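You operate a simulated robot arm through the tools that you are given. There is no shell and no other tool. Be economical: measure what you need, move in short steps, check, and stop when the job is done.

You run a simulated robot arm. Do the job below in one go: nothing can be reset, and whatever is moved stays where it is left.

Task
Take the tall steel block and put it on top of the grey pad on the top of the purple bench. Then take the yellow wiper on the top of the purple bench and put it away on the red bay. Then take the zinc channel and leave it on the top of the blue bench. Then take the green pad from the top of the purple bench and put it on top of the grey zinc panel there. Then take the zinc bracket and leave it on the top of the black bench. Then take the orange block and put it on the top of the teal bench. Then take the white cartridge and put it in the orange tub. Keep to this order. Set down upright: tall steel block, green pad, zinc bracket.
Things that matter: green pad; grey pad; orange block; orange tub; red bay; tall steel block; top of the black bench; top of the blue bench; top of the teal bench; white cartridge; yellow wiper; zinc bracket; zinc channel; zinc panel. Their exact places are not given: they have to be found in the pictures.

It is judged by the outcome, as a careful person would: the job done as asked, and still so three seconds after it is handed in. It fails if anything else is knocked over, pushed out of place, dropped, spilled or broken.

Robot
A 7-joint arm with a two-finger parallel gripper on a trunk, on a base that drives. Base frame: it is fixed to the floor where the robot stands at the start and does not move with it; the origin is under the middle of the robot, x ahead of it, y to its left, z up; the surface under the hand at the start is at about z = 0.9. Units: m, rad, N and s.
With the tool pointing down near the work surface it reaches from about 0.26 to 0.72 m from the robot's upright axis, wherever it stands. Its first joint turns from -2.897 to 2.897 rad. Places, roughly: green pad (8x6x8 cm) [0.3, -0.4, 0.9]; grey pad (9x6x5 cm) [0.2, 0.1, 0.9]; orange block (7x5x4 cm) [0.6, -0.8, 0.9]; orange tub (21x11x8 cm) [0.3, -6.7, 0.8]; red bay (17x26 cm) [-1.14, -5.18, 0.84]; tall steel block (4x4x5 cm) [0.5, 0.1, 0.9]; top of the black bench [-1.2, -1.2, 0.8]; top of the blue bench [-1.3, -2.2, 0.8]; top of the teal bench [-1.3, 1.5, 0.8]; white cartridge (3x3x7 cm) [-1.1, -7.4, 1]; yellow wiper (8x6x5 cm) [0.2, -0.2, 0.9]; zinc bracket (6x5x5 cm) [0.3, -0.8, 0.9]; zinc channel (4x4x4 cm) [0.2, -0.3, 0.9]; zinc panel (22x11x5 cm) [0.5, -0.3, 0.9]. Payload 1.57 kg.
The TCP is the grasp point between the finger pads, 0.03 m short of the fingertips. In the tool frame z runs along the fingers and y along their closing line. The gripper opens to 0.08 m. The fingers are 0.017 m wide and 0.012 m thick; the gripper's body (0.04 by 0.082 m) begins 0.08 m behind the TCP.
Orientation is that of the tool frame in the base frame, as a unit quaternion [x, y, z, w]. With the fingers straight down and closing along the base's y, the tool's x points along the base's -x, its y along +y and its z along -z.

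Tools
- The arm moves only by the tool play_rows. Its argument "rows" is a list that holds one entry, the list of rows, each a list of 6 numbers: the shift along the tool's x, y, z in units of 300 mm (1.0 is 300 mm), then the turn, a rotation vector about the tool's x, y, z in units of 120 degrees (1.0 is 120 degrees). In form: [[[tx, ty, tz, wx, wy, wz], ...]]. A call has 1 to 8 rows; each row is the pose to reach, as a shift and turn from the pose commanded when the call began, along the tool's axes at that moment. "fingers" is the finger opening in m, from 0 to 0.08, set as the call begins (left out, the last holds). A call with a number of a shift or a turn outside -1 to 1 is refused whole. Each row takes 0.2 s and may step no farther than 0.05 m and 0.15 rad from the row before; otherwise, or with a gripper value out of range, the whole call is refused. A pose out of reach is approached as far as the arm can. The call stops where the force on the tool passes 40 N (or 10 N more than at its start, if that is more) or the arm is blocked; 0.2 s more then pass. The fingers move at their own pace (about 0.072 m/s each) and stop on an object; they squeeze with about 32 N. The grip force told is the motor's: it shows also when the fingers shut on nothing. Time passes only in rows, and 0.2 s behind the last, so rows that repeat a pose let the fingers close. The reply holds the time, the measured pose of the TCP, the force on the tool along the base axes, the opening and the grip force, in the units named above and with some noise, with the torque about the TCP (base axes, N m) and any sound that the robot's microphone picked up.
- Cameras (640 x 400 px; columns grow to the right, rows downward): "scene" is now at [-0.017, 0.1004, 1.4065]; the picture's right is [-0.47, -0.88, 0.00], its down [-0.60, 0.32, -0.73] and it looks along [0.65, -0.35, -0.68] (base axes); focal length 250 px, centre (320, 200). "wrist" rides on the gripper at [0.072, -0.007, -0.122] in the tool frame; the picture's right is [0.09, 1.00, 0.00], its down [-0.84, 0.08, -0.54] and it looks along [-0.54, 0.05, 0.84] (tool axes); focal length 238 px, centre (320, 200).
- grab_frame(camera): a new picture of that camera. No time passes.
- move_column(by): slides the trunk up (or, below 0, down) by that many m; the arm and the scene camera ride with it, the base frame stays. It gives what a move gives, with no picture.
- roll_base(legs): drives the robot by 1 to 6 legs, each [ahead, left, turn to the left] in m, m and rad, along the robot's own axes; the way and the turn of a leg run together, so that a leg with both is an arc; at most 1.5 m and 3.142 rad a leg. The arm and the cameras ride along, it lands a little off, and it stops where it bumps. It gives what a move gives.
- head_to(pan, tilt): turns the head with the scene camera to pan (to the left, within 1.501 rad either way) and tilt (down, from -0.506 to 1.204), counted from straight ahead of the robot. It gives what a move gives.
- point_at(camera, pixels): for up to 12 pixels [column, row] of the newest picture of that camera ("zoom" is the newest enlarged one), the place [x, y, z] in the base frame of the surface seen there, good to about 0.003 m. No time passes.
- inspect(camera, box): a new picture of the part [left, top, right, bottom] of that camera's present view, enlarged. No time passes.
- job_done(): hands the job in; it is judged then, once.

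Work in short steps. Measure before you move; look again where a grasp or a placing could have gone wrong, and mend it. You have 138 turns and 154 pictures in all, those below and enlarged ones among them. Open the gripper and draw the arm clear of the work before you hand the job in, unless the task says otherwise; then end with one line.

The tools are called after ">>>" by a JSON object that holds its "name" and its "arguments". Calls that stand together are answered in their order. play_rows: Moves the arm, as the interface text tells. Its arguments: {"type":"object","properties":{"rows":{"type":"array","items":{"type":"array","items":{"type":"array","items":{"type":"number"}}}},"fingers":{"type":"number"}},"required":["rows"]} The other tools are called the same way: move_column (by) slides the trunk up or down; roll_base (legs) drives the base; head_to (pan, tilt) turns the head that bears the scene camera; grab_frame (camera) takes a picture; point_at (camera, pixels) gives the place of the surface under pixels of a picture; inspect (camera, box) takes an enlarged picture of a part of a camera's view; job_done () hands the job in.

At the start:

```text
clock: 0.0
tcp_pos: [0.3177, -0.2628, 1.169]
tool_rot: [0.0, 1.0, -0.001, 0.0]
wrist_force: [0.4, -0.2, -0.3]
ft_torque: [-0.01, 0.05, 0.0]
gripper_width: 0.0799
grasp_force: 0.0
trunk travel left (down, up): [-0.075, 0.04]
robot x, y, heading: [-0.0016, 0.0014, 0.001]
head pan, tilt: [-0.49, 0.747]
```

scene: 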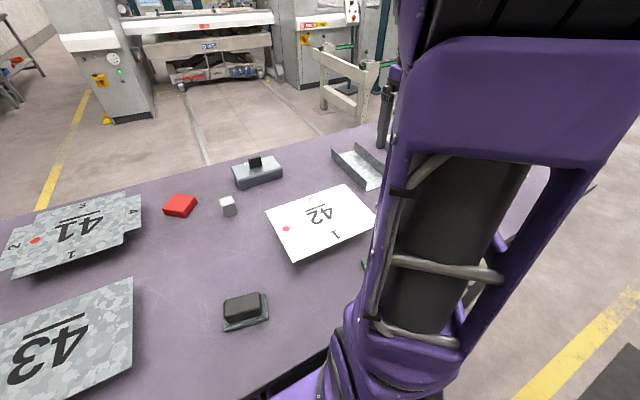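
wrist: 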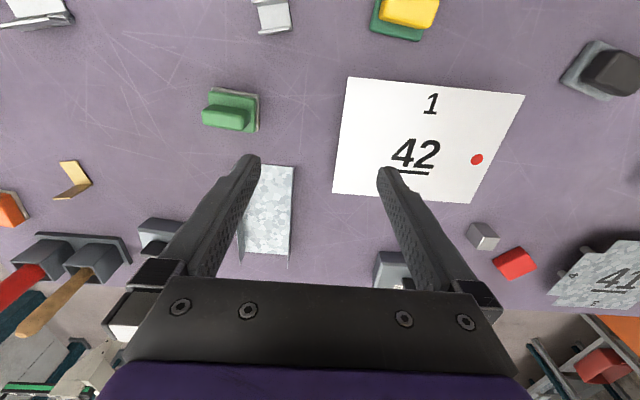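

The wrist picture shows the steel block near (482,236), the grey pad at (605,70), wiper (405,15), channel (272,15), green pad (230,110) and panel (268,210). I measure these.

>>> {"name": "point_at", "arguments": {"camera": "wrist", "pixels": [[482, 230], [485, 245], [615, 72], [585, 70], [410, 12], [272, 15], [228, 117], [268, 200], [70, 180], [10, 210], [35, 15], [400, 260]]}}

>>> {"name": "inspect", "arguments": {"camera": "wrist", "box": [420, 180, 580, 300]}}

>>> {"name": "inspect", "arguments": {"camera": "scene", "box": [140, 130, 400, 340]}}

```text
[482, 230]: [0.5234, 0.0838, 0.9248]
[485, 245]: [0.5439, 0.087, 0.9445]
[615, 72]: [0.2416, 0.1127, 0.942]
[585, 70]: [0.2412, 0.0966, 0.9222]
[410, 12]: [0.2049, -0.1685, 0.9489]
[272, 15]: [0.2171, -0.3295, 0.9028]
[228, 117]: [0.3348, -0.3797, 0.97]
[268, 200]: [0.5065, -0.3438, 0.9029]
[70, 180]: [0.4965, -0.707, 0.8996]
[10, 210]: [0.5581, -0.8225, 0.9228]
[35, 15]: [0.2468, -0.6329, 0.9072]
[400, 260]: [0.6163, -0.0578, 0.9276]
```

```text
3.33 times, centred on (500, 240) of wrist
```

zoom: 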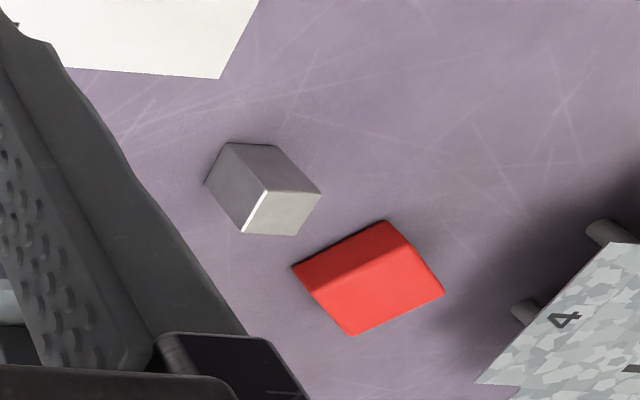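

```text
1.90 times, centred on (270, 235) of scene
```

zoom: 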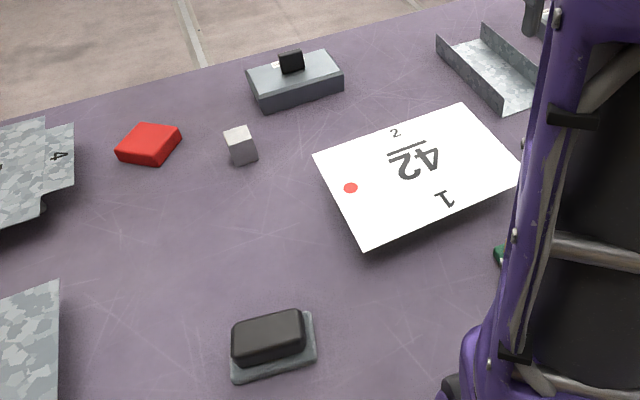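

I'll zoom on the steel block and the grey pad to get corners.

>>> {"name": "point_at", "arguments": {"camera": "zoom", "pixels": [[226, 134], [246, 127], [254, 141], [234, 147], [238, 163], [256, 157], [230, 335], [295, 312], [304, 340], [240, 358], [232, 380], [315, 362]]}}

>>> {"name": "inspect", "arguments": {"camera": "scene", "box": [208, 185, 248, 225]}}

```text
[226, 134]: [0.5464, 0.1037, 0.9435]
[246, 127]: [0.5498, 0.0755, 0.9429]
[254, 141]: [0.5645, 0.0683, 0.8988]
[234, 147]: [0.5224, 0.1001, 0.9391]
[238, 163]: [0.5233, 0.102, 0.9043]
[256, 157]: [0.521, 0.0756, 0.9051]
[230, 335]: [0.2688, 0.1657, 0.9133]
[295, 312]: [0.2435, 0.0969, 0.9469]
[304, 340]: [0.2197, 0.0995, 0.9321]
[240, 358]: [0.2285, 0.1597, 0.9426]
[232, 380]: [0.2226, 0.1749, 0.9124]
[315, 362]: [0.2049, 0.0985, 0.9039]
```

```text
10.00 times, centred on (228, 205) of scene
```

zoom: 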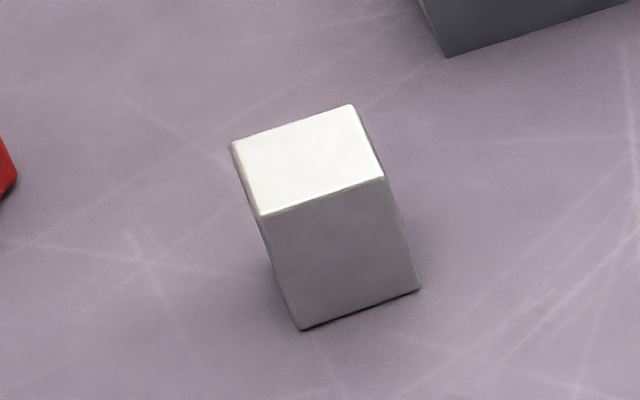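

>>> {"name": "point_at", "arguments": {"camera": "zoom", "pixels": [[237, 145], [348, 110], [378, 175], [267, 208], [305, 155], [300, 320], [412, 285], [340, 250]]}}

>>> {"name": "inspect", "arguments": {"camera": "scene", "box": [205, 275, 285, 345]}}

```text
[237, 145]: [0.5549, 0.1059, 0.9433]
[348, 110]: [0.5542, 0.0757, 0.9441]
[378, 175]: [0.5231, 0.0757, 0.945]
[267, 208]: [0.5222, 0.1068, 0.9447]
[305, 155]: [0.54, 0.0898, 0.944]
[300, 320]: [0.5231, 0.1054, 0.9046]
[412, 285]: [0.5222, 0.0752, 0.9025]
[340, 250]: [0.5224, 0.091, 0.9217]
```

```text
5.71 times, centred on (245, 310) of scene
```

zoom: 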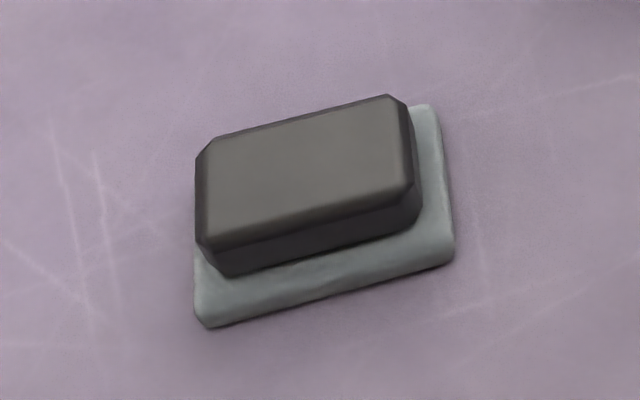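

The steel block is axis-aligned, centre about (0.5385, 0.091), top 0.944. Now the grey pad top.

>>> {"name": "point_at", "arguments": {"camera": "zoom", "pixels": [[215, 150], [385, 105], [408, 180], [210, 240], [305, 170], [205, 320], [450, 250], [430, 110], [360, 300]]}}

>>> {"name": "head_to", "arguments": {"pan": -1.1, "tilt": 0.8}}

>>> {"name": "grab_frame", "arguments": {"camera": "scene"}}

```text
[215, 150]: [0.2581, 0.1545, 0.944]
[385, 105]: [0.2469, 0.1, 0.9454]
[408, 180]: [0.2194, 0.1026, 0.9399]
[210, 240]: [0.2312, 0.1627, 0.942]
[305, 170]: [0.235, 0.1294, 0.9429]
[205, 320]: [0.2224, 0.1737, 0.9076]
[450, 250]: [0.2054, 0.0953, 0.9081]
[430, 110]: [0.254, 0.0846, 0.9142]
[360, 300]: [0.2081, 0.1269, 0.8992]
```

```text
clock: 1.0
tcp_pos: [0.3178, -0.2621, 1.1679]
tool_rot: [0.001, 1.0, 0.0, 0.0]
wrist_force: [0.8, 0.4, 0.3]
ft_torque: [0.01, 0.02, 0.01]
gripper_width: 0.08
grasp_force: 0.0
trunk travel left (down, up): [-0.075, 0.04]
robot x, y, heading: [0.0044, -0.0019, -0.003]
head pan, tilt: [-1.1, 0.799]
```

```text
147 pictures are left
```

scene: 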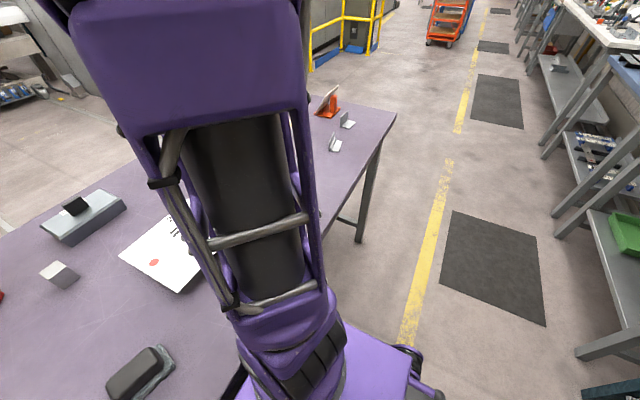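

Pad top centre is about (0.238, 0.130), z 0.943. It is near the inner reach limit, so I back the base 0.1 m.

>>> {"name": "roll_base", "arguments": {"legs": [[-0.1, 0, 0]]}}

>>> {"name": "head_to", "arguments": {"pan": -0.49, "tilt": 0.747}}

```text
clock: 2.2
tcp_pos: [0.217, -0.263, 1.1681]
tool_rot: [0.0, 1.0, 0.0, 0.0]
wrist_force: [-0.4, -0.4, -0.5]
ft_torque: [-0.02, -0.01, 0.0]
gripper_width: 0.0801
grasp_force: 0.0
trunk travel left (down, up): [-0.075, 0.04]
robot x, y, heading: [-0.0991, -0.0018, -0.002]
head pan, tilt: [-1.1, 0.799]
```

```text
clock: 3.2
tcp_pos: [0.2161, -0.2619, 1.1691]
tool_rot: [0.0, 1.0, 0.0, 0.0]
wrist_force: [-0.3, 0.4, -0.1]
ft_torque: [-0.01, -0.01, 0.02]
gripper_width: 0.08
grasp_force: 0.0
trunk travel left (down, up): [-0.075, 0.04]
robot x, y, heading: [-0.1007, -0.0021, -0.006]
head pan, tilt: [-0.49, 0.747]
```

Now I travel high towards the steel block.

>>> {"name": "play_rows", "arguments": {"rows": [[[-0.1, 0.11, 0, 0, 0, 0], [-0.2, 0.22, 0, 0, 0, 0], [-0.3, 0.33, 0, 0, 0, 0], [-0.4, 0.44, 0, 0, 0, 0], [-0.5, 0.55, 0, 0, 0, 0], [-0.6, 0.66, 0, 0, 0, 0], [-0.7, 0.77, 0, 0, 0, 0], [-0.8, 0.88, 0, 0, 0, 0]]], "fingers": 0.065}}

```text
clock: 5.0
tcp_pos: [0.453, 0.0037, 1.1682]
tool_rot: [0.0, 1.0, 0.0, 0.0]
wrist_force: [-0.2, -1.1, -0.8]
ft_torque: [-0.02, 0.0, 0.03]
gripper_width: 0.0649
grasp_force: 0.0
trunk travel left (down, up): [-0.075, 0.04]
robot x, y, heading: [-0.1014, 0.0014, 0.004]
head pan, tilt: [-0.49, 0.747]
```

>>> {"name": "play_rows", "arguments": {"rows": [[[-0.1, 0.1, 0, 0, 0, 0], [-0.2, 0.2, 0.03, 0, 0, 0], [-0.285, 0.29, 0.06, 0, 0, 0], [-0.285, 0.29, 0.2, 0, 0, 0], [-0.285, 0.29, 0.34, 0, 0, 0], [-0.285, 0.29, 0.48, 0, 0, 0], [-0.285, 0.29, 0.6, 0, 0, 0], [-0.285, 0.29, 0.6, 0, 0, 0]]]}}

>>> {"name": "grab_frame", "arguments": {"camera": "wrist"}}

>>> {"name": "grab_frame", "arguments": {"camera": "scene"}}

```text
clock: 6.8
tcp_pos: [0.5417, 0.0917, 0.9878]
tool_rot: [0.001, 1.0, 0.0, 0.0]
wrist_force: [0.4, -0.3, -0.2]
ft_torque: [-0.03, 0.03, 0.02]
gripper_width: 0.0649
grasp_force: 0.0
trunk travel left (down, up): [-0.075, 0.04]
robot x, y, heading: [-0.1011, 0.0002, -0.001]
head pan, tilt: [-0.49, 0.747]
```

```text
146 pictures are left
```

wrist: 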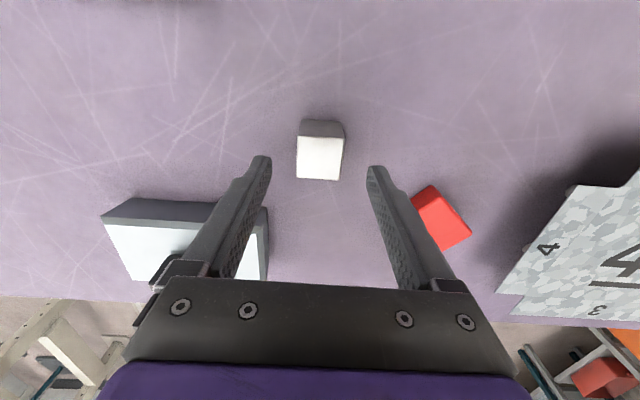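

```text
145 pictures are left
```

scene: 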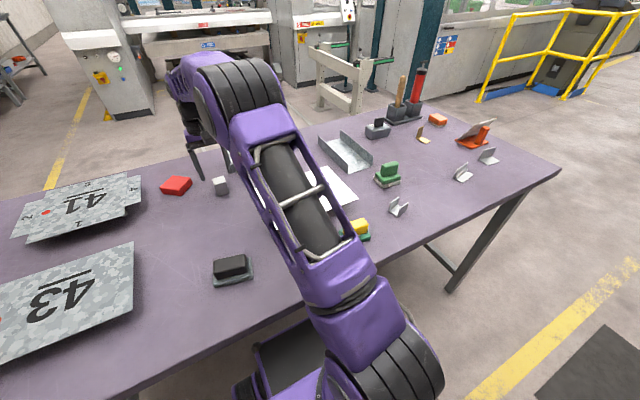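

The block at (320,150) sits centred between the fingers; I descend to z 0.936 and close.

>>> {"name": "point_at", "arguments": {"camera": "wrist", "pixels": [[299, 138], [341, 138], [297, 178], [338, 180], [430, 190], [413, 200]]}}

>>> {"name": "play_rows", "arguments": {"rows": [[[0.005, 0, 0.09, 0, 0, 0], [0.005, 0, 0.174, 0, 0, 0], [0.005, 0, 0.174, 0, 0, 0]]]}}

>>> {"name": "play_rows", "arguments": {"rows": [[[0, 0, 0, 0, 0, 0], [0, 0, 0, 0, 0, 0], [0, 0, 0, 0, 0, 0], [0, 0, 0, 0, 0, 0]]], "fingers": 0.0}}

>>> {"name": "play_rows", "arguments": {"rows": [[[0, 0, -0.1, 0, 0, 0], [0, 0, -0.22, 0, 0, 0], [0, 0, -0.34, 0, 0, 0]]]}}

>>> {"name": "grab_frame", "arguments": {"camera": "wrist"}}

```text
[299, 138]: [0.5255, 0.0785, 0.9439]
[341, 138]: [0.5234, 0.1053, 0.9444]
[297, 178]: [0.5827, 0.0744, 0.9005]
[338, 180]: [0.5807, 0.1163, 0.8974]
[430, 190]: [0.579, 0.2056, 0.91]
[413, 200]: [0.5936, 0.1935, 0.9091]
```

```text
clock: 7.6
tcp_pos: [0.5402, 0.0903, 0.9373]
tool_rot: [0.0, 1.0, 0.0, 0.0]
wrist_force: [0.5, 0.8, 0.2]
ft_torque: [0.02, 0.02, -0.01]
gripper_width: 0.0648
grasp_force: 0.0
trunk travel left (down, up): [-0.075, 0.04]
robot x, y, heading: [-0.1028, -0.0031, 0.001]
head pan, tilt: [-0.49, 0.747]
```

```text
clock: 8.6
tcp_pos: [0.539, 0.09, 0.9378]
tool_rot: [0.0, 1.0, 0.0, 0.0]
wrist_force: [0.4, 1.5, -0.4]
ft_torque: [0.01, -0.04, 0.05]
gripper_width: 0.0347
grasp_force: 32.0
trunk travel left (down, up): [-0.075, 0.04]
robot x, y, heading: [-0.1012, 0.0008, 0.002]
head pan, tilt: [-0.49, 0.747]
```

```text
clock: 9.4
tcp_pos: [0.5386, 0.088, 1.0401]
tool_rot: [-0.001, 1.0, -0.001, 0.0]
wrist_force: [-0.5, 0.3, -4.7]
ft_torque: [0.05, 0.0, 0.01]
gripper_width: 0.0348
grasp_force: 32.7
trunk travel left (down, up): [-0.075, 0.04]
robot x, y, heading: [-0.1012, 0.0014, 0.003]
head pan, tilt: [-0.49, 0.747]
```

```text
144 pictures are left
```

wrist: 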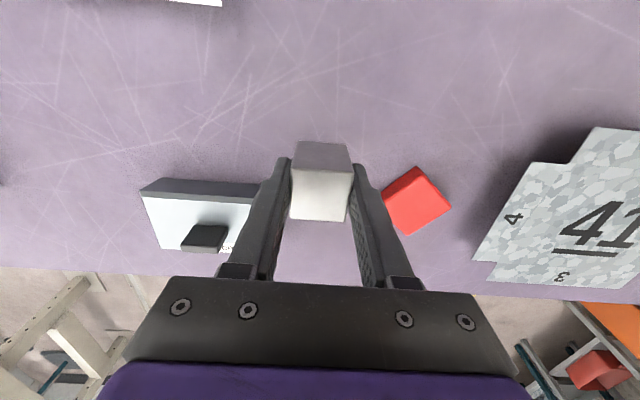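

Block held (width 0.035). I carry it over the grey pad, turning 11.6° to match it.

>>> {"name": "play_rows", "arguments": {"rows": [[[0.125, 0.017, -0.06, 0, 0, 0.02], [0.25, 0.034, -0.06, 0, 0, 0.04], [0.375, 0.051, -0.06, 0, 0, 0.06], [0.5, 0.068, -0.06, 0, 0, 0.08], [0.625, 0.085, -0.06, 0, 0, 0.097], [0.75, 0.102, -0.06, 0, 0, 0.097], [0.875, 0.12, -0.06, 0, 0, 0.097], [1.0, 0.137, -0.06, 0, 0, 0.097]]]}}

>>> {"name": "play_rows", "arguments": {"rows": [[[0, 0, 0, 0, 0, 0]]]}}

>>> {"name": "grab_frame", "arguments": {"camera": "wrist"}}

>>> {"name": "grab_frame", "arguments": {"camera": "scene"}}

```text
clock: 11.2
tcp_pos: [0.2388, 0.1315, 1.0549]
tool_rot: [0.101, 0.995, -0.001, 0.0]
wrist_force: [0.2, 0.1, -4.0]
ft_torque: [-0.01, 0.04, -0.05]
gripper_width: 0.0352
grasp_force: 32.1
trunk travel left (down, up): [-0.075, 0.04]
robot x, y, heading: [-0.0994, -0.0006, 0.006]
head pan, tilt: [-0.49, 0.747]
```

```text
clock: 11.6
tcp_pos: [0.2403, 0.1323, 1.0545]
tool_rot: [0.102, 0.995, 0.001, -0.001]
wrist_force: [0.1, 0.0, -4.0]
ft_torque: [-0.02, -0.01, 0.01]
gripper_width: 0.0346
grasp_force: 32.8
trunk travel left (down, up): [-0.075, 0.04]
robot x, y, heading: [-0.1042, 0.0015, 0.004]
head pan, tilt: [-0.49, 0.747]
```

```text
143 pictures are left
```

wrist: 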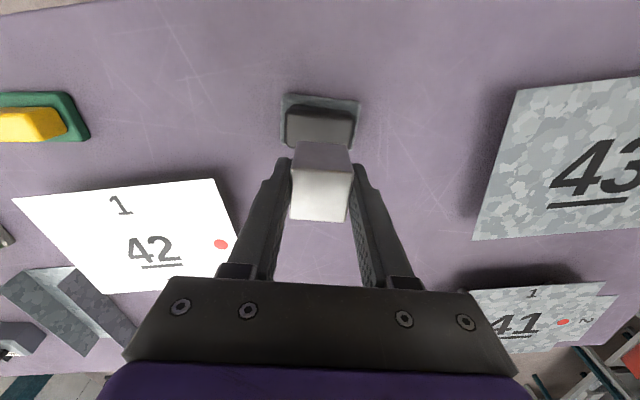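

```text
142 pictures are left
```

scene: 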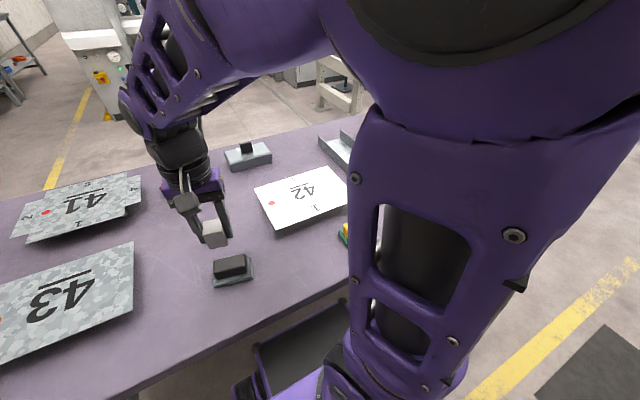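

Aligned over the pad at (320,120). I descend to contact height and look.

>>> {"name": "play_rows", "arguments": {"rows": [[[0, 0, 0.08, 0, 0, 0], [0, 0, 0.16, 0, 0, 0], [0, 0, 0.22, 0, 0, 0], [0, 0, 0.235, 0, 0, 0], [0, 0, 0.235, 0, 0, 0]]]}}

>>> {"name": "inspect", "arguments": {"camera": "scene", "box": [180, 200, 290, 300]}}

```text
clock: 12.8
tcp_pos: [0.2392, 0.1305, 0.9861]
tool_rot: [0.102, 0.995, 0.001, 0.0]
wrist_force: [0.6, -0.5, -4.7]
ft_torque: [-0.01, -0.01, -0.01]
gripper_width: 0.0349
grasp_force: 32.1
trunk travel left (down, up): [-0.075, 0.04]
robot x, y, heading: [-0.0996, 0.0015, 0.002]
head pan, tilt: [-0.49, 0.747]
```

```text
4.00 times, centred on (235, 250) of scene
```

zoom: 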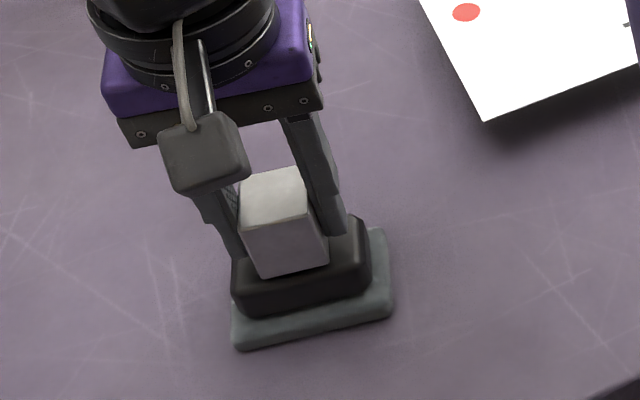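

Nearly touching, well placed. I lower in 1 mm steps until the weight is taken.

>>> {"name": "play_rows", "arguments": {"rows": [[[0, 0, 0.005, 0, 0, 0], [0, 0, 0.009, 0, 0, 0], [0, 0, 0.012, 0, 0, 0], [0, 0, 0.012, 0, 0, 0]]]}}

```text
clock: 13.8
tcp_pos: [0.24, 0.1304, 0.9825]
tool_rot: [0.101, 0.995, 0.0, 0.0]
wrist_force: [-1.3, -0.9, 2.0]
ft_torque: [0.03, 0.08, 0.03]
gripper_width: 0.0345
grasp_force: 32.2
trunk travel left (down, up): [-0.075, 0.04]
robot x, y, heading: [-0.103, -0.0021, -0.004]
head pan, tilt: [-0.49, 0.747]
```

Contact (force rose from −4.7 to +2 N). Release and retreat straight up.

>>> {"name": "play_rows", "arguments": {"rows": [[[0, 0, 0, 0, 0, 0], [0, 0, 0, 0, 0, 0], [0, 0, 0, 0, 0, 0]]], "fingers": 0.06}}

>>> {"name": "play_rows", "arguments": {"rows": [[[0, 0, -0.06, 0, 0, 0], [0, 0, -0.18, 0, 0, 0], [0, 0, -0.32, 0, 0, 0], [0, 0, -0.45, 0, 0, 0], [0, 0, -0.55, 0, 0, 0]]]}}

>>> {"name": "grab_frame", "arguments": {"camera": "wrist"}}

```text
clock: 14.6
tcp_pos: [0.2406, 0.1297, 0.9825]
tool_rot: [0.102, 0.995, 0.0, 0.0]
wrist_force: [-0.8, -0.3, -0.5]
ft_torque: [-0.03, 0.01, 0.01]
gripper_width: 0.0599
grasp_force: 0.0
trunk travel left (down, up): [-0.075, 0.04]
robot x, y, heading: [-0.1034, 0.0024, 0.003]
head pan, tilt: [-0.49, 0.747]
```

```text
clock: 15.8
tcp_pos: [0.24, 0.1287, 1.1446]
tool_rot: [0.099, 0.995, -0.002, -0.005]
wrist_force: [0.7, 0.5, 0.1]
ft_torque: [0.03, 0.01, -0.03]
gripper_width: 0.0603
grasp_force: 0.1
trunk travel left (down, up): [-0.075, 0.04]
robot x, y, heading: [-0.1012, 0.0016, -0.0]
head pan, tilt: [-0.49, 0.747]
```

```text
140 pictures are left
```

wrist: 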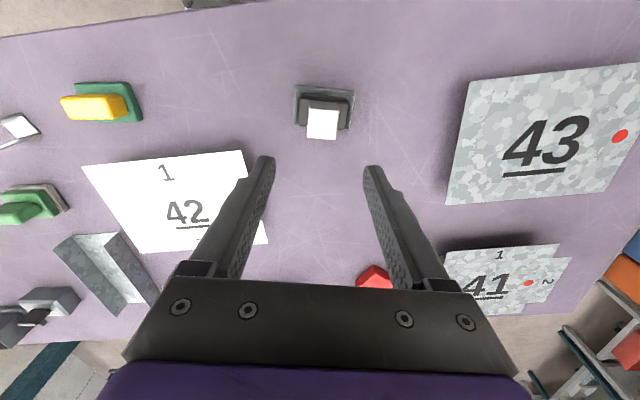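

The block stands on the pad. Next the wiper at about (100,105): zoom and measure.

>>> {"name": "inspect", "arguments": {"camera": "wrist", "box": [0, 60, 200, 185]}}

>>> {"name": "grab_frame", "arguments": {"camera": "scene"}}

```text
3.20 times, centred on (100, 122) of wrist
```

zoom: 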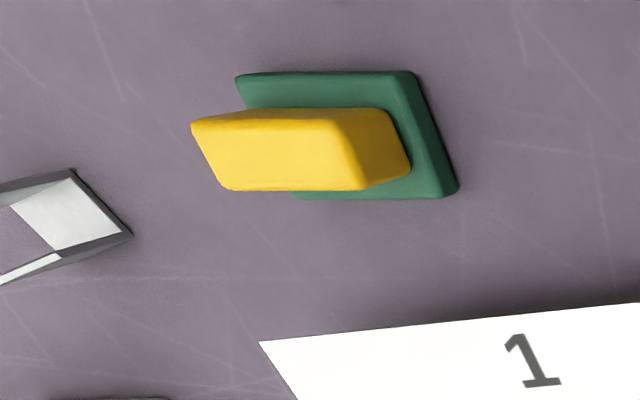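

```text
138 pictures are left
```

scene: 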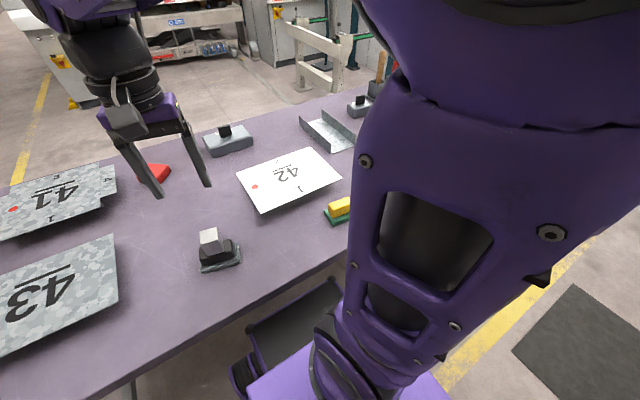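

>>> {"name": "point_at", "arguments": {"camera": "zoom", "pixels": [[200, 125], [330, 125], [360, 180], [235, 185], [280, 155], [300, 90], [440, 190], [245, 80], [405, 75], [60, 215], [500, 250]]}}

>>> {"name": "point_at", "arguments": {"camera": "scene", "pixels": [[208, 236], [340, 180], [245, 178], [270, 211]]}}

```text
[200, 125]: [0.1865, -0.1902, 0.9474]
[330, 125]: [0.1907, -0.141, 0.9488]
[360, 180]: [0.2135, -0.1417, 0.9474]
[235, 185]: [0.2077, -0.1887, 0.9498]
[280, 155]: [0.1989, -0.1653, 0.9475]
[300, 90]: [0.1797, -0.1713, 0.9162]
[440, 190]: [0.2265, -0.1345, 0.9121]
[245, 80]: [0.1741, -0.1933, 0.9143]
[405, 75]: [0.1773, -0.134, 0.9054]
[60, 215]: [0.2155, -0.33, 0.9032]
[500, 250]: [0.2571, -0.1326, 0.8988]
```

```text
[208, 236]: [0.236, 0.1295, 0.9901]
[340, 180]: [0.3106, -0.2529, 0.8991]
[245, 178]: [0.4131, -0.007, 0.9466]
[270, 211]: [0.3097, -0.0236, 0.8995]
```

Wiper's yellow grip: centre (0.199, −0.166), top 0.948, short axis ~along x (−5°). I move above it while turning the gripper to close along x.

>>> {"name": "play_rows", "arguments": {"rows": [[[-0.008, -0.124, 0, 0, 0, 0.065], [-0.016, -0.248, 0, 0, 0, 0.13], [-0.024, -0.372, 0, 0, 0, 0.195], [-0.032, -0.496, 0, 0, 0, 0.26], [-0.04, -0.62, 0, 0, 0, 0.325], [-0.048, -0.744, 0, 0, 0, 0.39], [-0.056, -0.868, 0, 0, 0, 0.455], [-0.064, -0.991, 0, 0, 0, 0.52]]]}}

>>> {"name": "play_rows", "arguments": {"rows": [[[0, 0, 0, 0, 0, 0.06], [0, 0, 0, 0, 0, 0.12], [0, 0, 0, 0, 0, 0.175], [0, 0, 0, 0, 0, 0.175]]]}}

>>> {"name": "grab_frame", "arguments": {"camera": "wrist"}}

```text
clock: 17.6
tcp_pos: [0.1999, -0.1685, 1.1425]
tool_rot: [0.603, 0.798, -0.002, -0.005]
wrist_force: [0.2, -0.3, 0.0]
ft_torque: [0.02, 0.0, -0.04]
gripper_width: 0.0599
grasp_force: 0.1
trunk travel left (down, up): [-0.075, 0.04]
robot x, y, heading: [-0.1039, -0.0012, -0.001]
head pan, tilt: [-0.49, 0.747]
```

```text
clock: 18.6
tcp_pos: [0.1997, -0.1665, 1.1437]
tool_rot: [0.739, 0.674, -0.003, -0.006]
wrist_force: [0.6, -0.4, 0.4]
ft_torque: [-0.01, -0.01, -0.01]
gripper_width: 0.0601
grasp_force: 0.0
trunk travel left (down, up): [-0.075, 0.04]
robot x, y, heading: [-0.1024, 0.0018, -0.004]
head pan, tilt: [-0.49, 0.747]
```

```text
137 pictures are left
```

wrist: 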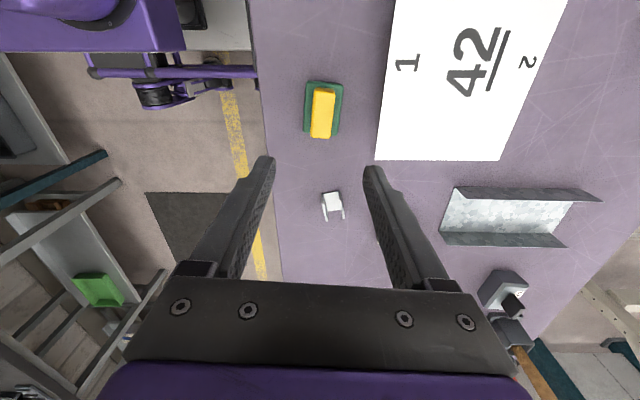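

The yellow grip at (322,113) is centred and aligned. Descend, open 0.06, to z≈0.951 and grip.

>>> {"name": "play_rows", "arguments": {"rows": [[[0, 0, 0.13, 0, 0, 0], [0, 0, 0.26, 0, 0, 0], [0, 0, 0.39, 0, 0, 0], [0, 0, 0.5, 0, 0, 0], [0, 0, 0.5, 0, 0, 0]]]}}

>>> {"name": "grab_frame", "arguments": {"camera": "wrist"}}

```text
clock: 19.8
tcp_pos: [0.1995, -0.1667, 0.9967]
tool_rot: [0.737, 0.676, 0.0, 0.0]
wrist_force: [0.3, -0.5, 0.0]
ft_torque: [0.01, -0.01, -0.02]
gripper_width: 0.0599
grasp_force: 0.0
trunk travel left (down, up): [-0.075, 0.04]
robot x, y, heading: [-0.0995, 0.0023, -0.004]
head pan, tilt: [-0.49, 0.747]
```

```text
136 pictures are left
```

wrist: 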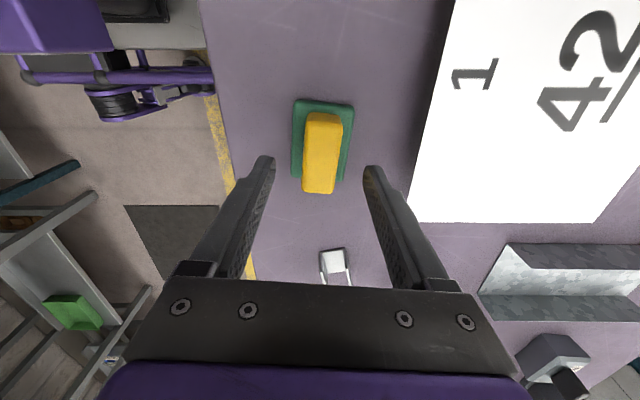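

>>> {"name": "play_rows", "arguments": {"rows": [[[0, 0, 0.08, 0, 0, 0], [0, 0, 0.15, 0, 0, 0], [0, 0, 0.15, 0, 0, 0]]]}}

>>> {"name": "play_rows", "arguments": {"rows": [[[0, 0, 0, 0, 0, 0], [0, 0, 0, 0, 0, 0], [0, 0, 0, 0, 0, 0], [0, 0, 0, 0, 0, 0]]], "fingers": 0.0}}

>>> {"name": "play_rows", "arguments": {"rows": [[[0, 0, -0.1, 0, 0, 0], [0, 0, -0.24, 0, 0, 0], [0, 0, -0.38, 0, 0, 0], [0, 0, -0.52, 0, 0, 0]]]}}

>>> {"name": "head_to", "arguments": {"pan": -1.3, "tilt": 0.4}}

>>> {"name": "grab_frame", "arguments": {"camera": "wrist"}}

>>> {"name": "grab_frame", "arguments": {"camera": "scene"}}

```text
clock: 20.6
tcp_pos: [0.1999, -0.1652, 0.9522]
tool_rot: [0.738, 0.675, 0.0, 0.0]
wrist_force: [-0.3, 0.2, 0.4]
ft_torque: [-0.02, -0.02, -0.01]
gripper_width: 0.06
grasp_force: 0.0
trunk travel left (down, up): [-0.075, 0.04]
robot x, y, heading: [-0.1032, -0.0015, 0.002]
head pan, tilt: [-0.49, 0.747]
```

```text
clock: 21.6
tcp_pos: [0.1999, -0.1661, 0.9524]
tool_rot: [0.737, 0.675, 0.0, 0.0]
wrist_force: [0.7, 0.4, -0.4]
ft_torque: [-0.01, -0.04, 0.01]
gripper_width: 0.0272
grasp_force: 32.3
trunk travel left (down, up): [-0.075, 0.04]
robot x, y, heading: [-0.1025, -0.0011, -0.004]
head pan, tilt: [-0.49, 0.747]
```

```text
clock: 22.6
tcp_pos: [0.1984, -0.1663, 1.1085]
tool_rot: [0.738, 0.675, -0.001, -0.001]
wrist_force: [0.6, 0.3, -1.0]
ft_torque: [0.01, 0.01, 0.0]
gripper_width: 0.0271
grasp_force: 31.7
trunk travel left (down, up): [-0.075, 0.04]
robot x, y, heading: [-0.1036, 0.0018, -0.002]
head pan, tilt: [-0.49, 0.747]
```

```text
clock: 23.7
tcp_pos: [0.197, -0.1675, 1.1085]
tool_rot: [0.738, 0.675, 0.0, 0.001]
wrist_force: [1.5, 0.2, -1.1]
ft_torque: [0.01, 0.0, -0.01]
gripper_width: 0.027
grasp_force: 32.0
trunk travel left (down, up): [-0.075, 0.04]
robot x, y, heading: [-0.1028, -0.0026, 0.004]
head pan, tilt: [-1.3, 0.4]
```

```text
135 pictures are left
```

wrist: 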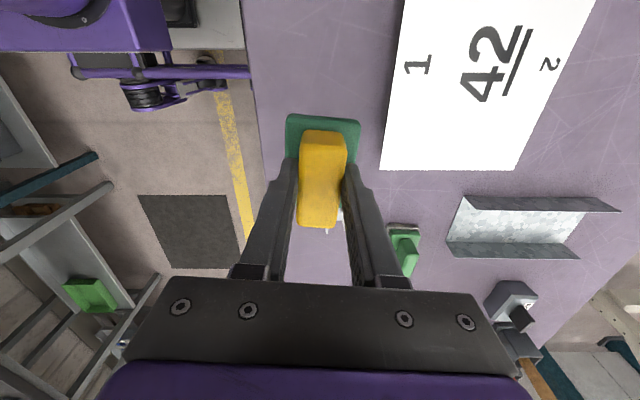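

```text
134 pictures are left
```

scene: 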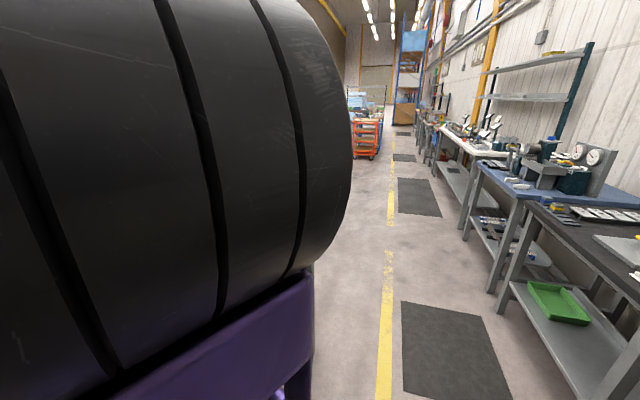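

Wiper held. I measure the aisle edges: bench fronts on the wall side, orange cart at (367,135), and the floor.

>>> {"name": "point_at", "arguments": {"camera": "scene", "pixels": [[367, 150], [378, 155], [525, 203], [600, 250], [477, 165], [440, 130], [430, 122], [415, 110], [508, 300], [352, 125], [387, 300], [400, 120]]}}

>>> {"name": "inspect", "arguments": {"camera": "scene", "box": [330, 60, 530, 200]}}

```text
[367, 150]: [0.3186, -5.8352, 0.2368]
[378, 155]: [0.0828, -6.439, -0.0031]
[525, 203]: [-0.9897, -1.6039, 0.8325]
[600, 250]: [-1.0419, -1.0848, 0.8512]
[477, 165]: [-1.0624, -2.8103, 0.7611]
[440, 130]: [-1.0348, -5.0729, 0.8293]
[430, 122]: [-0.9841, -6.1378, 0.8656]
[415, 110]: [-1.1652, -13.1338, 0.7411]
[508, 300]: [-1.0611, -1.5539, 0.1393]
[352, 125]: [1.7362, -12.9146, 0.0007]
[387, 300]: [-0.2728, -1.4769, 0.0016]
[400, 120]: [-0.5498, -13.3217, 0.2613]
```

```text
2.86 times, centred on (430, 130) of scene
```

zoom: 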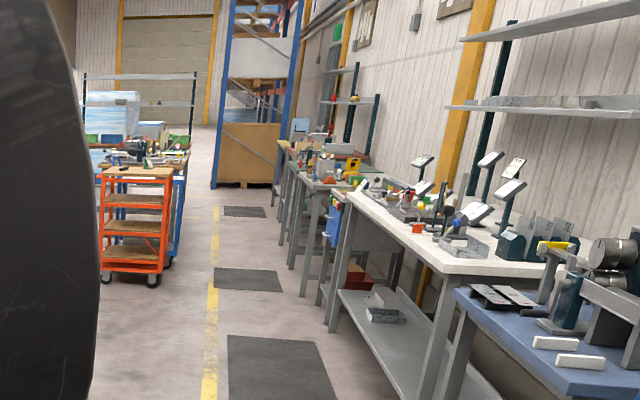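

Aisle spans x≈−0.98…0.1. I back to x≈−0.45, turn right and drive along −y.

>>> {"name": "roll_base", "arguments": {"legs": [[-0.35, 0, 0], [0, 0, -1.571], [1.5, 0, 0], [1.5, 0, 0]]}}

>>> {"name": "head_to", "arguments": {"pan": -0.6, "tilt": 0.4}}

>>> {"name": "grab_frame", "arguments": {"camera": "scene"}}

```text
clock: 44.1
tcp_pos: [-0.7159, -3.3091, 1.1093]
tool_rot: [0.998, -0.06, 0.0, 0.0]
wrist_force: [-0.3, 0.4, -1.2]
ft_torque: [-0.01, 0.02, 0.01]
gripper_width: 0.0269
grasp_force: 31.8
trunk travel left (down, up): [-0.075, 0.04]
robot x, y, heading: [-0.5418, -3.0149, -1.603]
head pan, tilt: [-1.3, 0.4]
```

```text
clock: 45.1
tcp_pos: [-0.7157, -3.3103, 1.1099]
tool_rot: [0.998, -0.06, 0.001, -0.001]
wrist_force: [-0.4, -0.1, -0.5]
ft_torque: [-0.02, -0.03, -0.02]
gripper_width: 0.0269
grasp_force: 31.9
trunk travel left (down, up): [-0.075, 0.04]
robot x, y, heading: [-0.5403, -3.0139, -1.6]
head pan, tilt: [-0.6, 0.4]
```

```text
132 pictures are left
```

scene: 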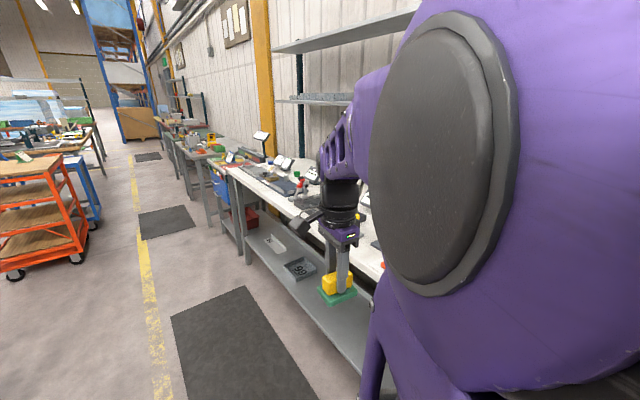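

>>> {"name": "roll_base", "arguments": {"legs": [[0, 0.1, 0.03], [1.0, 0, 0], [1.15, 0, 0]]}}

>>> {"name": "head_to", "arguments": {"pan": -1.3, "tilt": 0.6}}

>>> {"name": "grab_frame", "arguments": {"camera": "scene"}}

>>> {"name": "grab_frame", "arguments": {"camera": "wrist"}}

```text
clock: 57.0
tcp_pos: [-0.555, -5.4718, 1.1097]
tool_rot: [1.0, -0.022, 0.001, 0.0]
wrist_force: [-0.1, 0.0, -0.8]
ft_torque: [0.0, 0.02, -0.01]
gripper_width: 0.0269
grasp_force: 32.4
trunk travel left (down, up): [-0.075, 0.04]
robot x, y, heading: [-0.4061, -5.1675, -1.53]
head pan, tilt: [-0.6, 0.4]
```

```text
clock: 58.1
tcp_pos: [-0.5558, -5.4719, 1.1088]
tool_rot: [1.0, -0.022, 0.0, -0.001]
wrist_force: [0.9, -0.6, -0.2]
ft_torque: [-0.01, -0.01, 0.01]
gripper_width: 0.0272
grasp_force: 32.3
trunk travel left (down, up): [-0.075, 0.04]
robot x, y, heading: [-0.4025, -5.1682, -1.527]
head pan, tilt: [-1.3, 0.6]
```

```text
131 pictures are left
```

scene: 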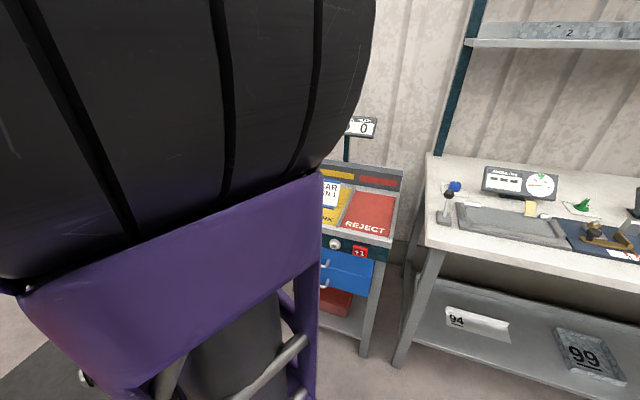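

```text
130 pictures are left
```

wrist: 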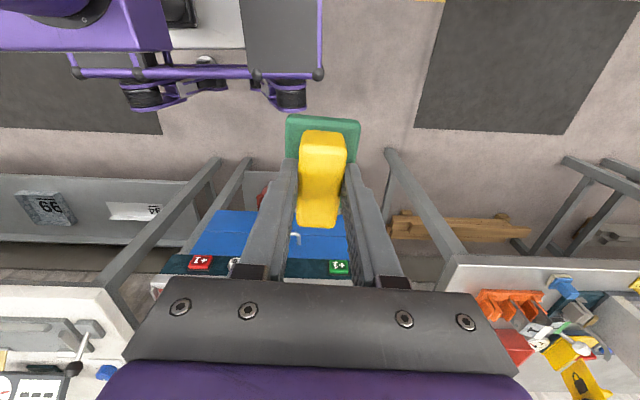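

The red "REJECT" bay is at (370,212). Measure its extent and rim heights.

>>> {"name": "point_at", "arguments": {"camera": "scene", "pixels": [[370, 210], [358, 195], [393, 197], [388, 235], [345, 225], [365, 225], [397, 215], [380, 183], [365, 255], [385, 240], [335, 190], [360, 128]]}}

>>> {"name": "roll_base", "arguments": {"legs": [[0, 0, -1.571]]}}

>>> {"name": "head_to", "arguments": {"pan": 0.0, "tilt": 0.8}}

>>> {"name": "grab_frame", "arguments": {"camera": "scene"}}

>>> {"name": "grab_frame", "arguments": {"camera": "wrist"}}

```text
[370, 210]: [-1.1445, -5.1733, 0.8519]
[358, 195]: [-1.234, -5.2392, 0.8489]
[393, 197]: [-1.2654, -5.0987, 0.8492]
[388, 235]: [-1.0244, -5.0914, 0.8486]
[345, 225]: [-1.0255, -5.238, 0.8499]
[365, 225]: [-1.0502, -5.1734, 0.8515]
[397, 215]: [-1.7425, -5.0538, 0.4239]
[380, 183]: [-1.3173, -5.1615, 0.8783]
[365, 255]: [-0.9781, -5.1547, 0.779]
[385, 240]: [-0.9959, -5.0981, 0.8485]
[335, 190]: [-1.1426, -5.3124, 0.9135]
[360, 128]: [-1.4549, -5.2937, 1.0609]
```

```text
clock: 62.4
tcp_pos: [-0.7099, -5.0152, 1.1088]
tool_rot: [-0.691, 0.723, 0.0, 0.0]
wrist_force: [0.7, -0.1, -1.1]
ft_torque: [0.02, 0.0, 0.02]
gripper_width: 0.027
grasp_force: 31.8
trunk travel left (down, up): [-0.075, 0.04]
robot x, y, heading: [-0.4042, -5.1663, -3.099]
head pan, tilt: [-1.3, 0.6]
```

```text
clock: 63.9
tcp_pos: [-0.7092, -5.0145, 1.1077]
tool_rot: [-0.692, 0.721, -0.002, 0.001]
wrist_force: [-0.6, 0.7, -1.1]
ft_torque: [-0.02, 0.0, 0.01]
gripper_width: 0.0271
grasp_force: 32.0
trunk travel left (down, up): [-0.075, 0.04]
robot x, y, heading: [-0.404, -5.1659, -3.095]
head pan, tilt: [0.0, 0.799]
```

```text
129 pictures are left
```

scene: 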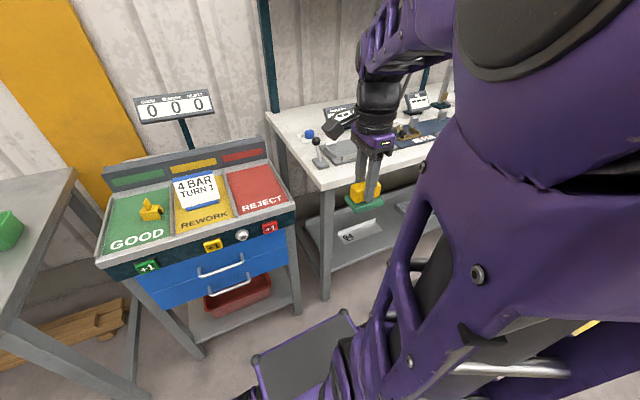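

```text
128 pictures are left
```

wrist: 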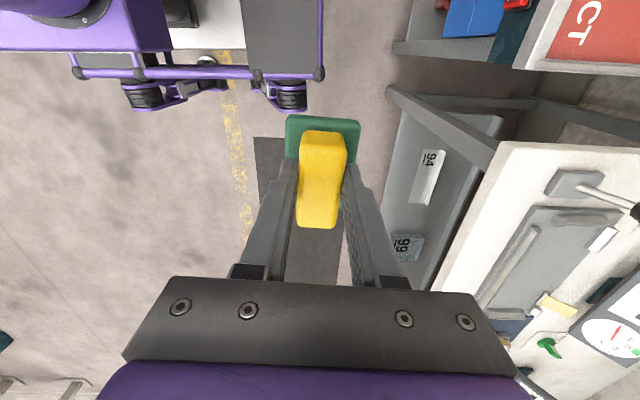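

Bay surface z≈0.85, centre (−1.144, −5.168). I drive 0.12 m closer.

>>> {"name": "point_at", "arguments": {"camera": "scene", "pixels": [[345, 312], [255, 360], [258, 190], [285, 200], [240, 205], [262, 215], [230, 182], [262, 175]]}}

>>> {"name": "roll_base", "arguments": {"legs": [[0.12, 0, 0]]}}

```text
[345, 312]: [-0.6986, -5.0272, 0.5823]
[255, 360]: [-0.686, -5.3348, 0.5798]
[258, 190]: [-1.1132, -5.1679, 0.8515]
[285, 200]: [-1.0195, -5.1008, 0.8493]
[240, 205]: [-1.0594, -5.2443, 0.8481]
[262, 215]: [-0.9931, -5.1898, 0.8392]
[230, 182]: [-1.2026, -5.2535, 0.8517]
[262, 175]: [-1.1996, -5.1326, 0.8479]
```

```text
clock: 65.1
tcp_pos: [-0.8278, -5.0196, 1.1083]
tool_rot: [-0.693, 0.721, -0.002, 0.0]
wrist_force: [0.6, 0.0, -0.4]
ft_torque: [-0.01, 0.0, 0.0]
gripper_width: 0.0269
grasp_force: 32.0
trunk travel left (down, up): [-0.075, 0.04]
robot x, y, heading: [-0.521, -5.1741, -3.096]
head pan, tilt: [0.0, 0.799]
```

>>> {"name": "play_rows", "arguments": {"rows": [[[0.067, 0.124, 0, 0, 0, 0], [0.134, 0.248, 0, 0, 0, 0], [0.2, 0.372, 0, 0, 0, 0], [0.268, 0.496, 0, 0, 0, 0], [0.335, 0.62, 0, 0, 0, 0], [0.402, 0.744, 0, 0, 0, 0], [0.469, 0.868, 0, 0, 0, 0], [0.536, 0.99, 0, 0, 0, 0]]]}}

>>> {"name": "play_rows", "arguments": {"rows": [[[0, 0.03, 0.1, 0, 0, 0], [0, 0.03, 0.22, 0, 0, 0], [0, 0.03, 0.34, 0, 0, 0], [0, 0.03, 0.46, 0, 0, 0], [0, 0.03, 0.58, 0, 0, 0], [0, 0.03, 0.58, 0, 0, 0]]]}}

>>> {"name": "grab_frame", "arguments": {"camera": "scene"}}

>>> {"name": "grab_frame", "arguments": {"camera": "wrist"}}

```text
clock: 66.9
tcp_pos: [-1.1293, -5.169, 1.1093]
tool_rot: [-0.692, 0.722, -0.002, 0.002]
wrist_force: [0.4, -0.2, -0.2]
ft_torque: [-0.04, 0.04, 0.02]
gripper_width: 0.027
grasp_force: 32.4
trunk travel left (down, up): [-0.075, 0.04]
robot x, y, heading: [-0.5199, -5.1719, -3.099]
head pan, tilt: [0.0, 0.799]
```

```text
clock: 68.3
tcp_pos: [-1.1385, -5.1699, 0.9326]
tool_rot: [-0.692, 0.722, -0.001, 0.001]
wrist_force: [0.1, 0.4, 0.2]
ft_torque: [0.03, 0.02, 0.01]
gripper_width: 0.0269
grasp_force: 31.9
trunk travel left (down, up): [-0.075, 0.04]
robot x, y, heading: [-0.5235, -5.1718, -3.094]
head pan, tilt: [0.0, 0.799]
```

```text
127 pictures are left
```

scene: 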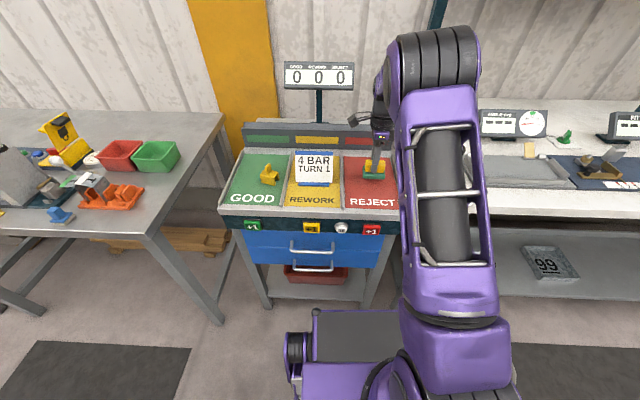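

```text
126 pictures are left
```

wrist: 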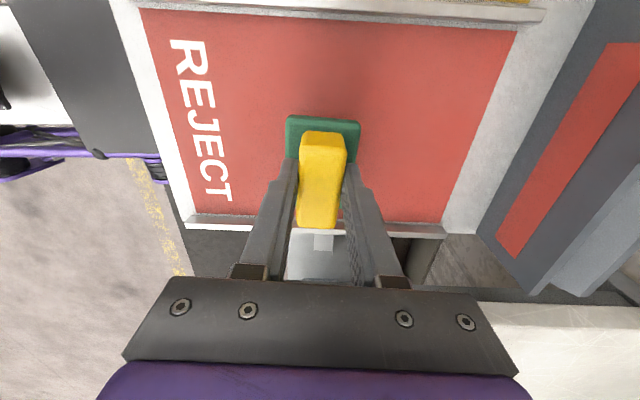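

Over the red bay centre. Lower ~29 mm, feeling for contact, then release.

>>> {"name": "play_rows", "arguments": {"rows": [[[0, 0, 0.05, 0, 0, 0], [0, 0, 0.085, 0, 0, 0], [0, 0, 0.092, 0, 0, 0], [0, 0, 0.098, 0, 0, 0], [0, 0, 0.102, 0, 0, 0], [0, 0, 0.102, 0, 0, 0]]]}}

```text
clock: 69.7
tcp_pos: [-1.1389, -5.1682, 0.903]
tool_rot: [-0.692, 0.722, -0.001, 0.0]
wrist_force: [-1.3, -1.9, 6.6]
ft_torque: [0.19, 0.13, 0.04]
gripper_width: 0.0266
grasp_force: 32.1
trunk travel left (down, up): [-0.075, 0.04]
robot x, y, heading: [-0.5165, -5.1716, -3.097]
head pan, tilt: [0.0, 0.799]
```

>>> {"name": "play_rows", "arguments": {"rows": [[[0, 0, 0, 0, 0, 0], [0, 0, 0, 0, 0, 0], [0, 0, 0, 0, 0, 0]]], "fingers": 0.06}}

>>> {"name": "play_rows", "arguments": {"rows": [[[0, 0, -0.1, 0, 0, 0], [0, 0, -0.25, 0, 0, 0], [0, 0, -0.4, 0, 0, 0], [0, 0, -0.55, 0, 0, 0], [0, 0, -0.7, 0, 0, 0]]]}}

>>> {"name": "grab_frame", "arguments": {"camera": "wrist"}}

```text
clock: 70.5
tcp_pos: [-1.1388, -5.1685, 0.9025]
tool_rot: [-0.692, 0.721, -0.001, 0.0]
wrist_force: [-0.2, 0.2, -0.6]
ft_torque: [-0.02, 0.01, 0.0]
gripper_width: 0.0599
grasp_force: 0.1
trunk travel left (down, up): [-0.075, 0.04]
robot x, y, heading: [-0.521, -5.1734, -3.095]
head pan, tilt: [0.0, 0.799]
```

```text
clock: 71.7
tcp_pos: [-1.1368, -5.1667, 1.1142]
tool_rot: [-0.692, 0.722, -0.002, 0.003]
wrist_force: [0.8, 0.5, -0.8]
ft_torque: [0.02, -0.01, -0.06]
gripper_width: 0.0601
grasp_force: 0.1
trunk travel left (down, up): [-0.075, 0.04]
robot x, y, heading: [-0.5171, -5.1742, -3.097]
head pan, tilt: [0.0, 0.799]
```

```text
125 pictures are left
```

wrist: 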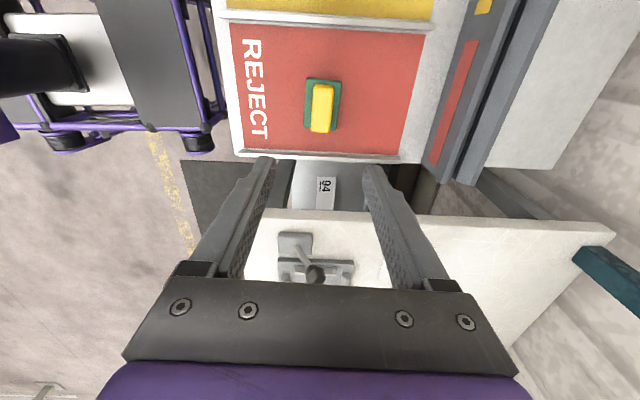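

Wiper sits in the bay. I draw the arm in, back off, and drive back up the aisle.

>>> {"name": "play_rows", "arguments": {"rows": [[[0, -0.12, 0, 0, 0, 0], [0, -0.24, 0, 0, 0, 0], [0, -0.36, 0, 0, 0, 0], [0, -0.48, 0, 0, 0, 0], [0, -0.6, 0, 0, 0, 0], [0, -0.72, 0, 0, 0, 0], [0, -0.84, 0, 0, 0, 0]]]}}

>>> {"name": "roll_base", "arguments": {"legs": [[-0.08, 0, 0], [0, 0, -1.616], [1.5, 0, 0], [1.5, 0, 0]]}}

```text
clock: 73.3
tcp_pos: [-0.8881, -5.1784, 1.1025]
tool_rot: [-0.69, 0.724, -0.01, 0.016]
wrist_force: [0.0, 0.9, 0.3]
ft_torque: [0.04, -0.01, -0.01]
gripper_width: 0.0599
grasp_force: 0.1
trunk travel left (down, up): [-0.075, 0.04]
robot x, y, heading: [-0.523, -5.1758, -3.096]
head pan, tilt: [0.0, 0.799]
```

```text
clock: 92.2
tcp_pos: [-0.5926, -1.8451, 1.1107]
tool_rot: [0.019, 1.0, -0.006, 0.001]
wrist_force: [-0.2, -0.3, 0.5]
ft_torque: [-0.04, 0.0, 0.0]
gripper_width: 0.0602
grasp_force: 0.1
trunk travel left (down, up): [-0.075, 0.04]
robot x, y, heading: [-0.5753, -2.2149, 1.624]
head pan, tilt: [0.0, 0.799]
```

>>> {"name": "roll_base", "arguments": {"legs": [[0, -0.12, -0.053], [0.87, 0, 0], [0.87, 0, 0], [0, 0, -1.571]]}}

>>> {"name": "head_to", "arguments": {"pan": 0.2, "tilt": 0.8}}

>>> {"name": "grab_frame", "arguments": {"camera": "scene"}}

>>> {"name": "grab_frame", "arguments": {"camera": "wrist"}}

```text
clock: 106.3
tcp_pos: [-0.0705, -0.4898, 1.1077]
tool_rot: [0.746, 0.666, -0.008, -0.006]
wrist_force: [-0.9, -0.9, -0.3]
ft_torque: [0.0, -0.04, -0.02]
gripper_width: 0.06
grasp_force: 0.0
trunk travel left (down, up): [-0.075, 0.04]
robot x, y, heading: [-0.4392, -0.4706, -0.023]
head pan, tilt: [0.0, 0.799]
```

```text
clock: 107.1
tcp_pos: [-0.0702, -0.4903, 1.1044]
tool_rot: [0.746, 0.666, -0.012, -0.008]
wrist_force: [-0.2, -0.3, -0.1]
ft_torque: [-0.04, -0.01, -0.02]
gripper_width: 0.0604
grasp_force: 0.0
trunk travel left (down, up): [-0.075, 0.04]
robot x, y, heading: [-0.4391, -0.4699, -0.025]
head pan, tilt: [0.201, 0.799]
```

```text
124 pictures are left
```

scene: 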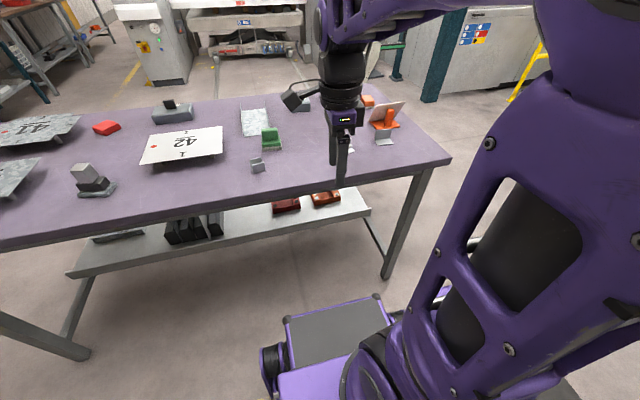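

```text
123 pictures are left
```

wrist: 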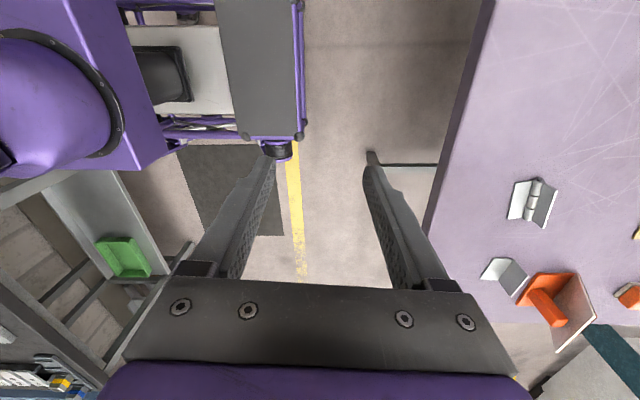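

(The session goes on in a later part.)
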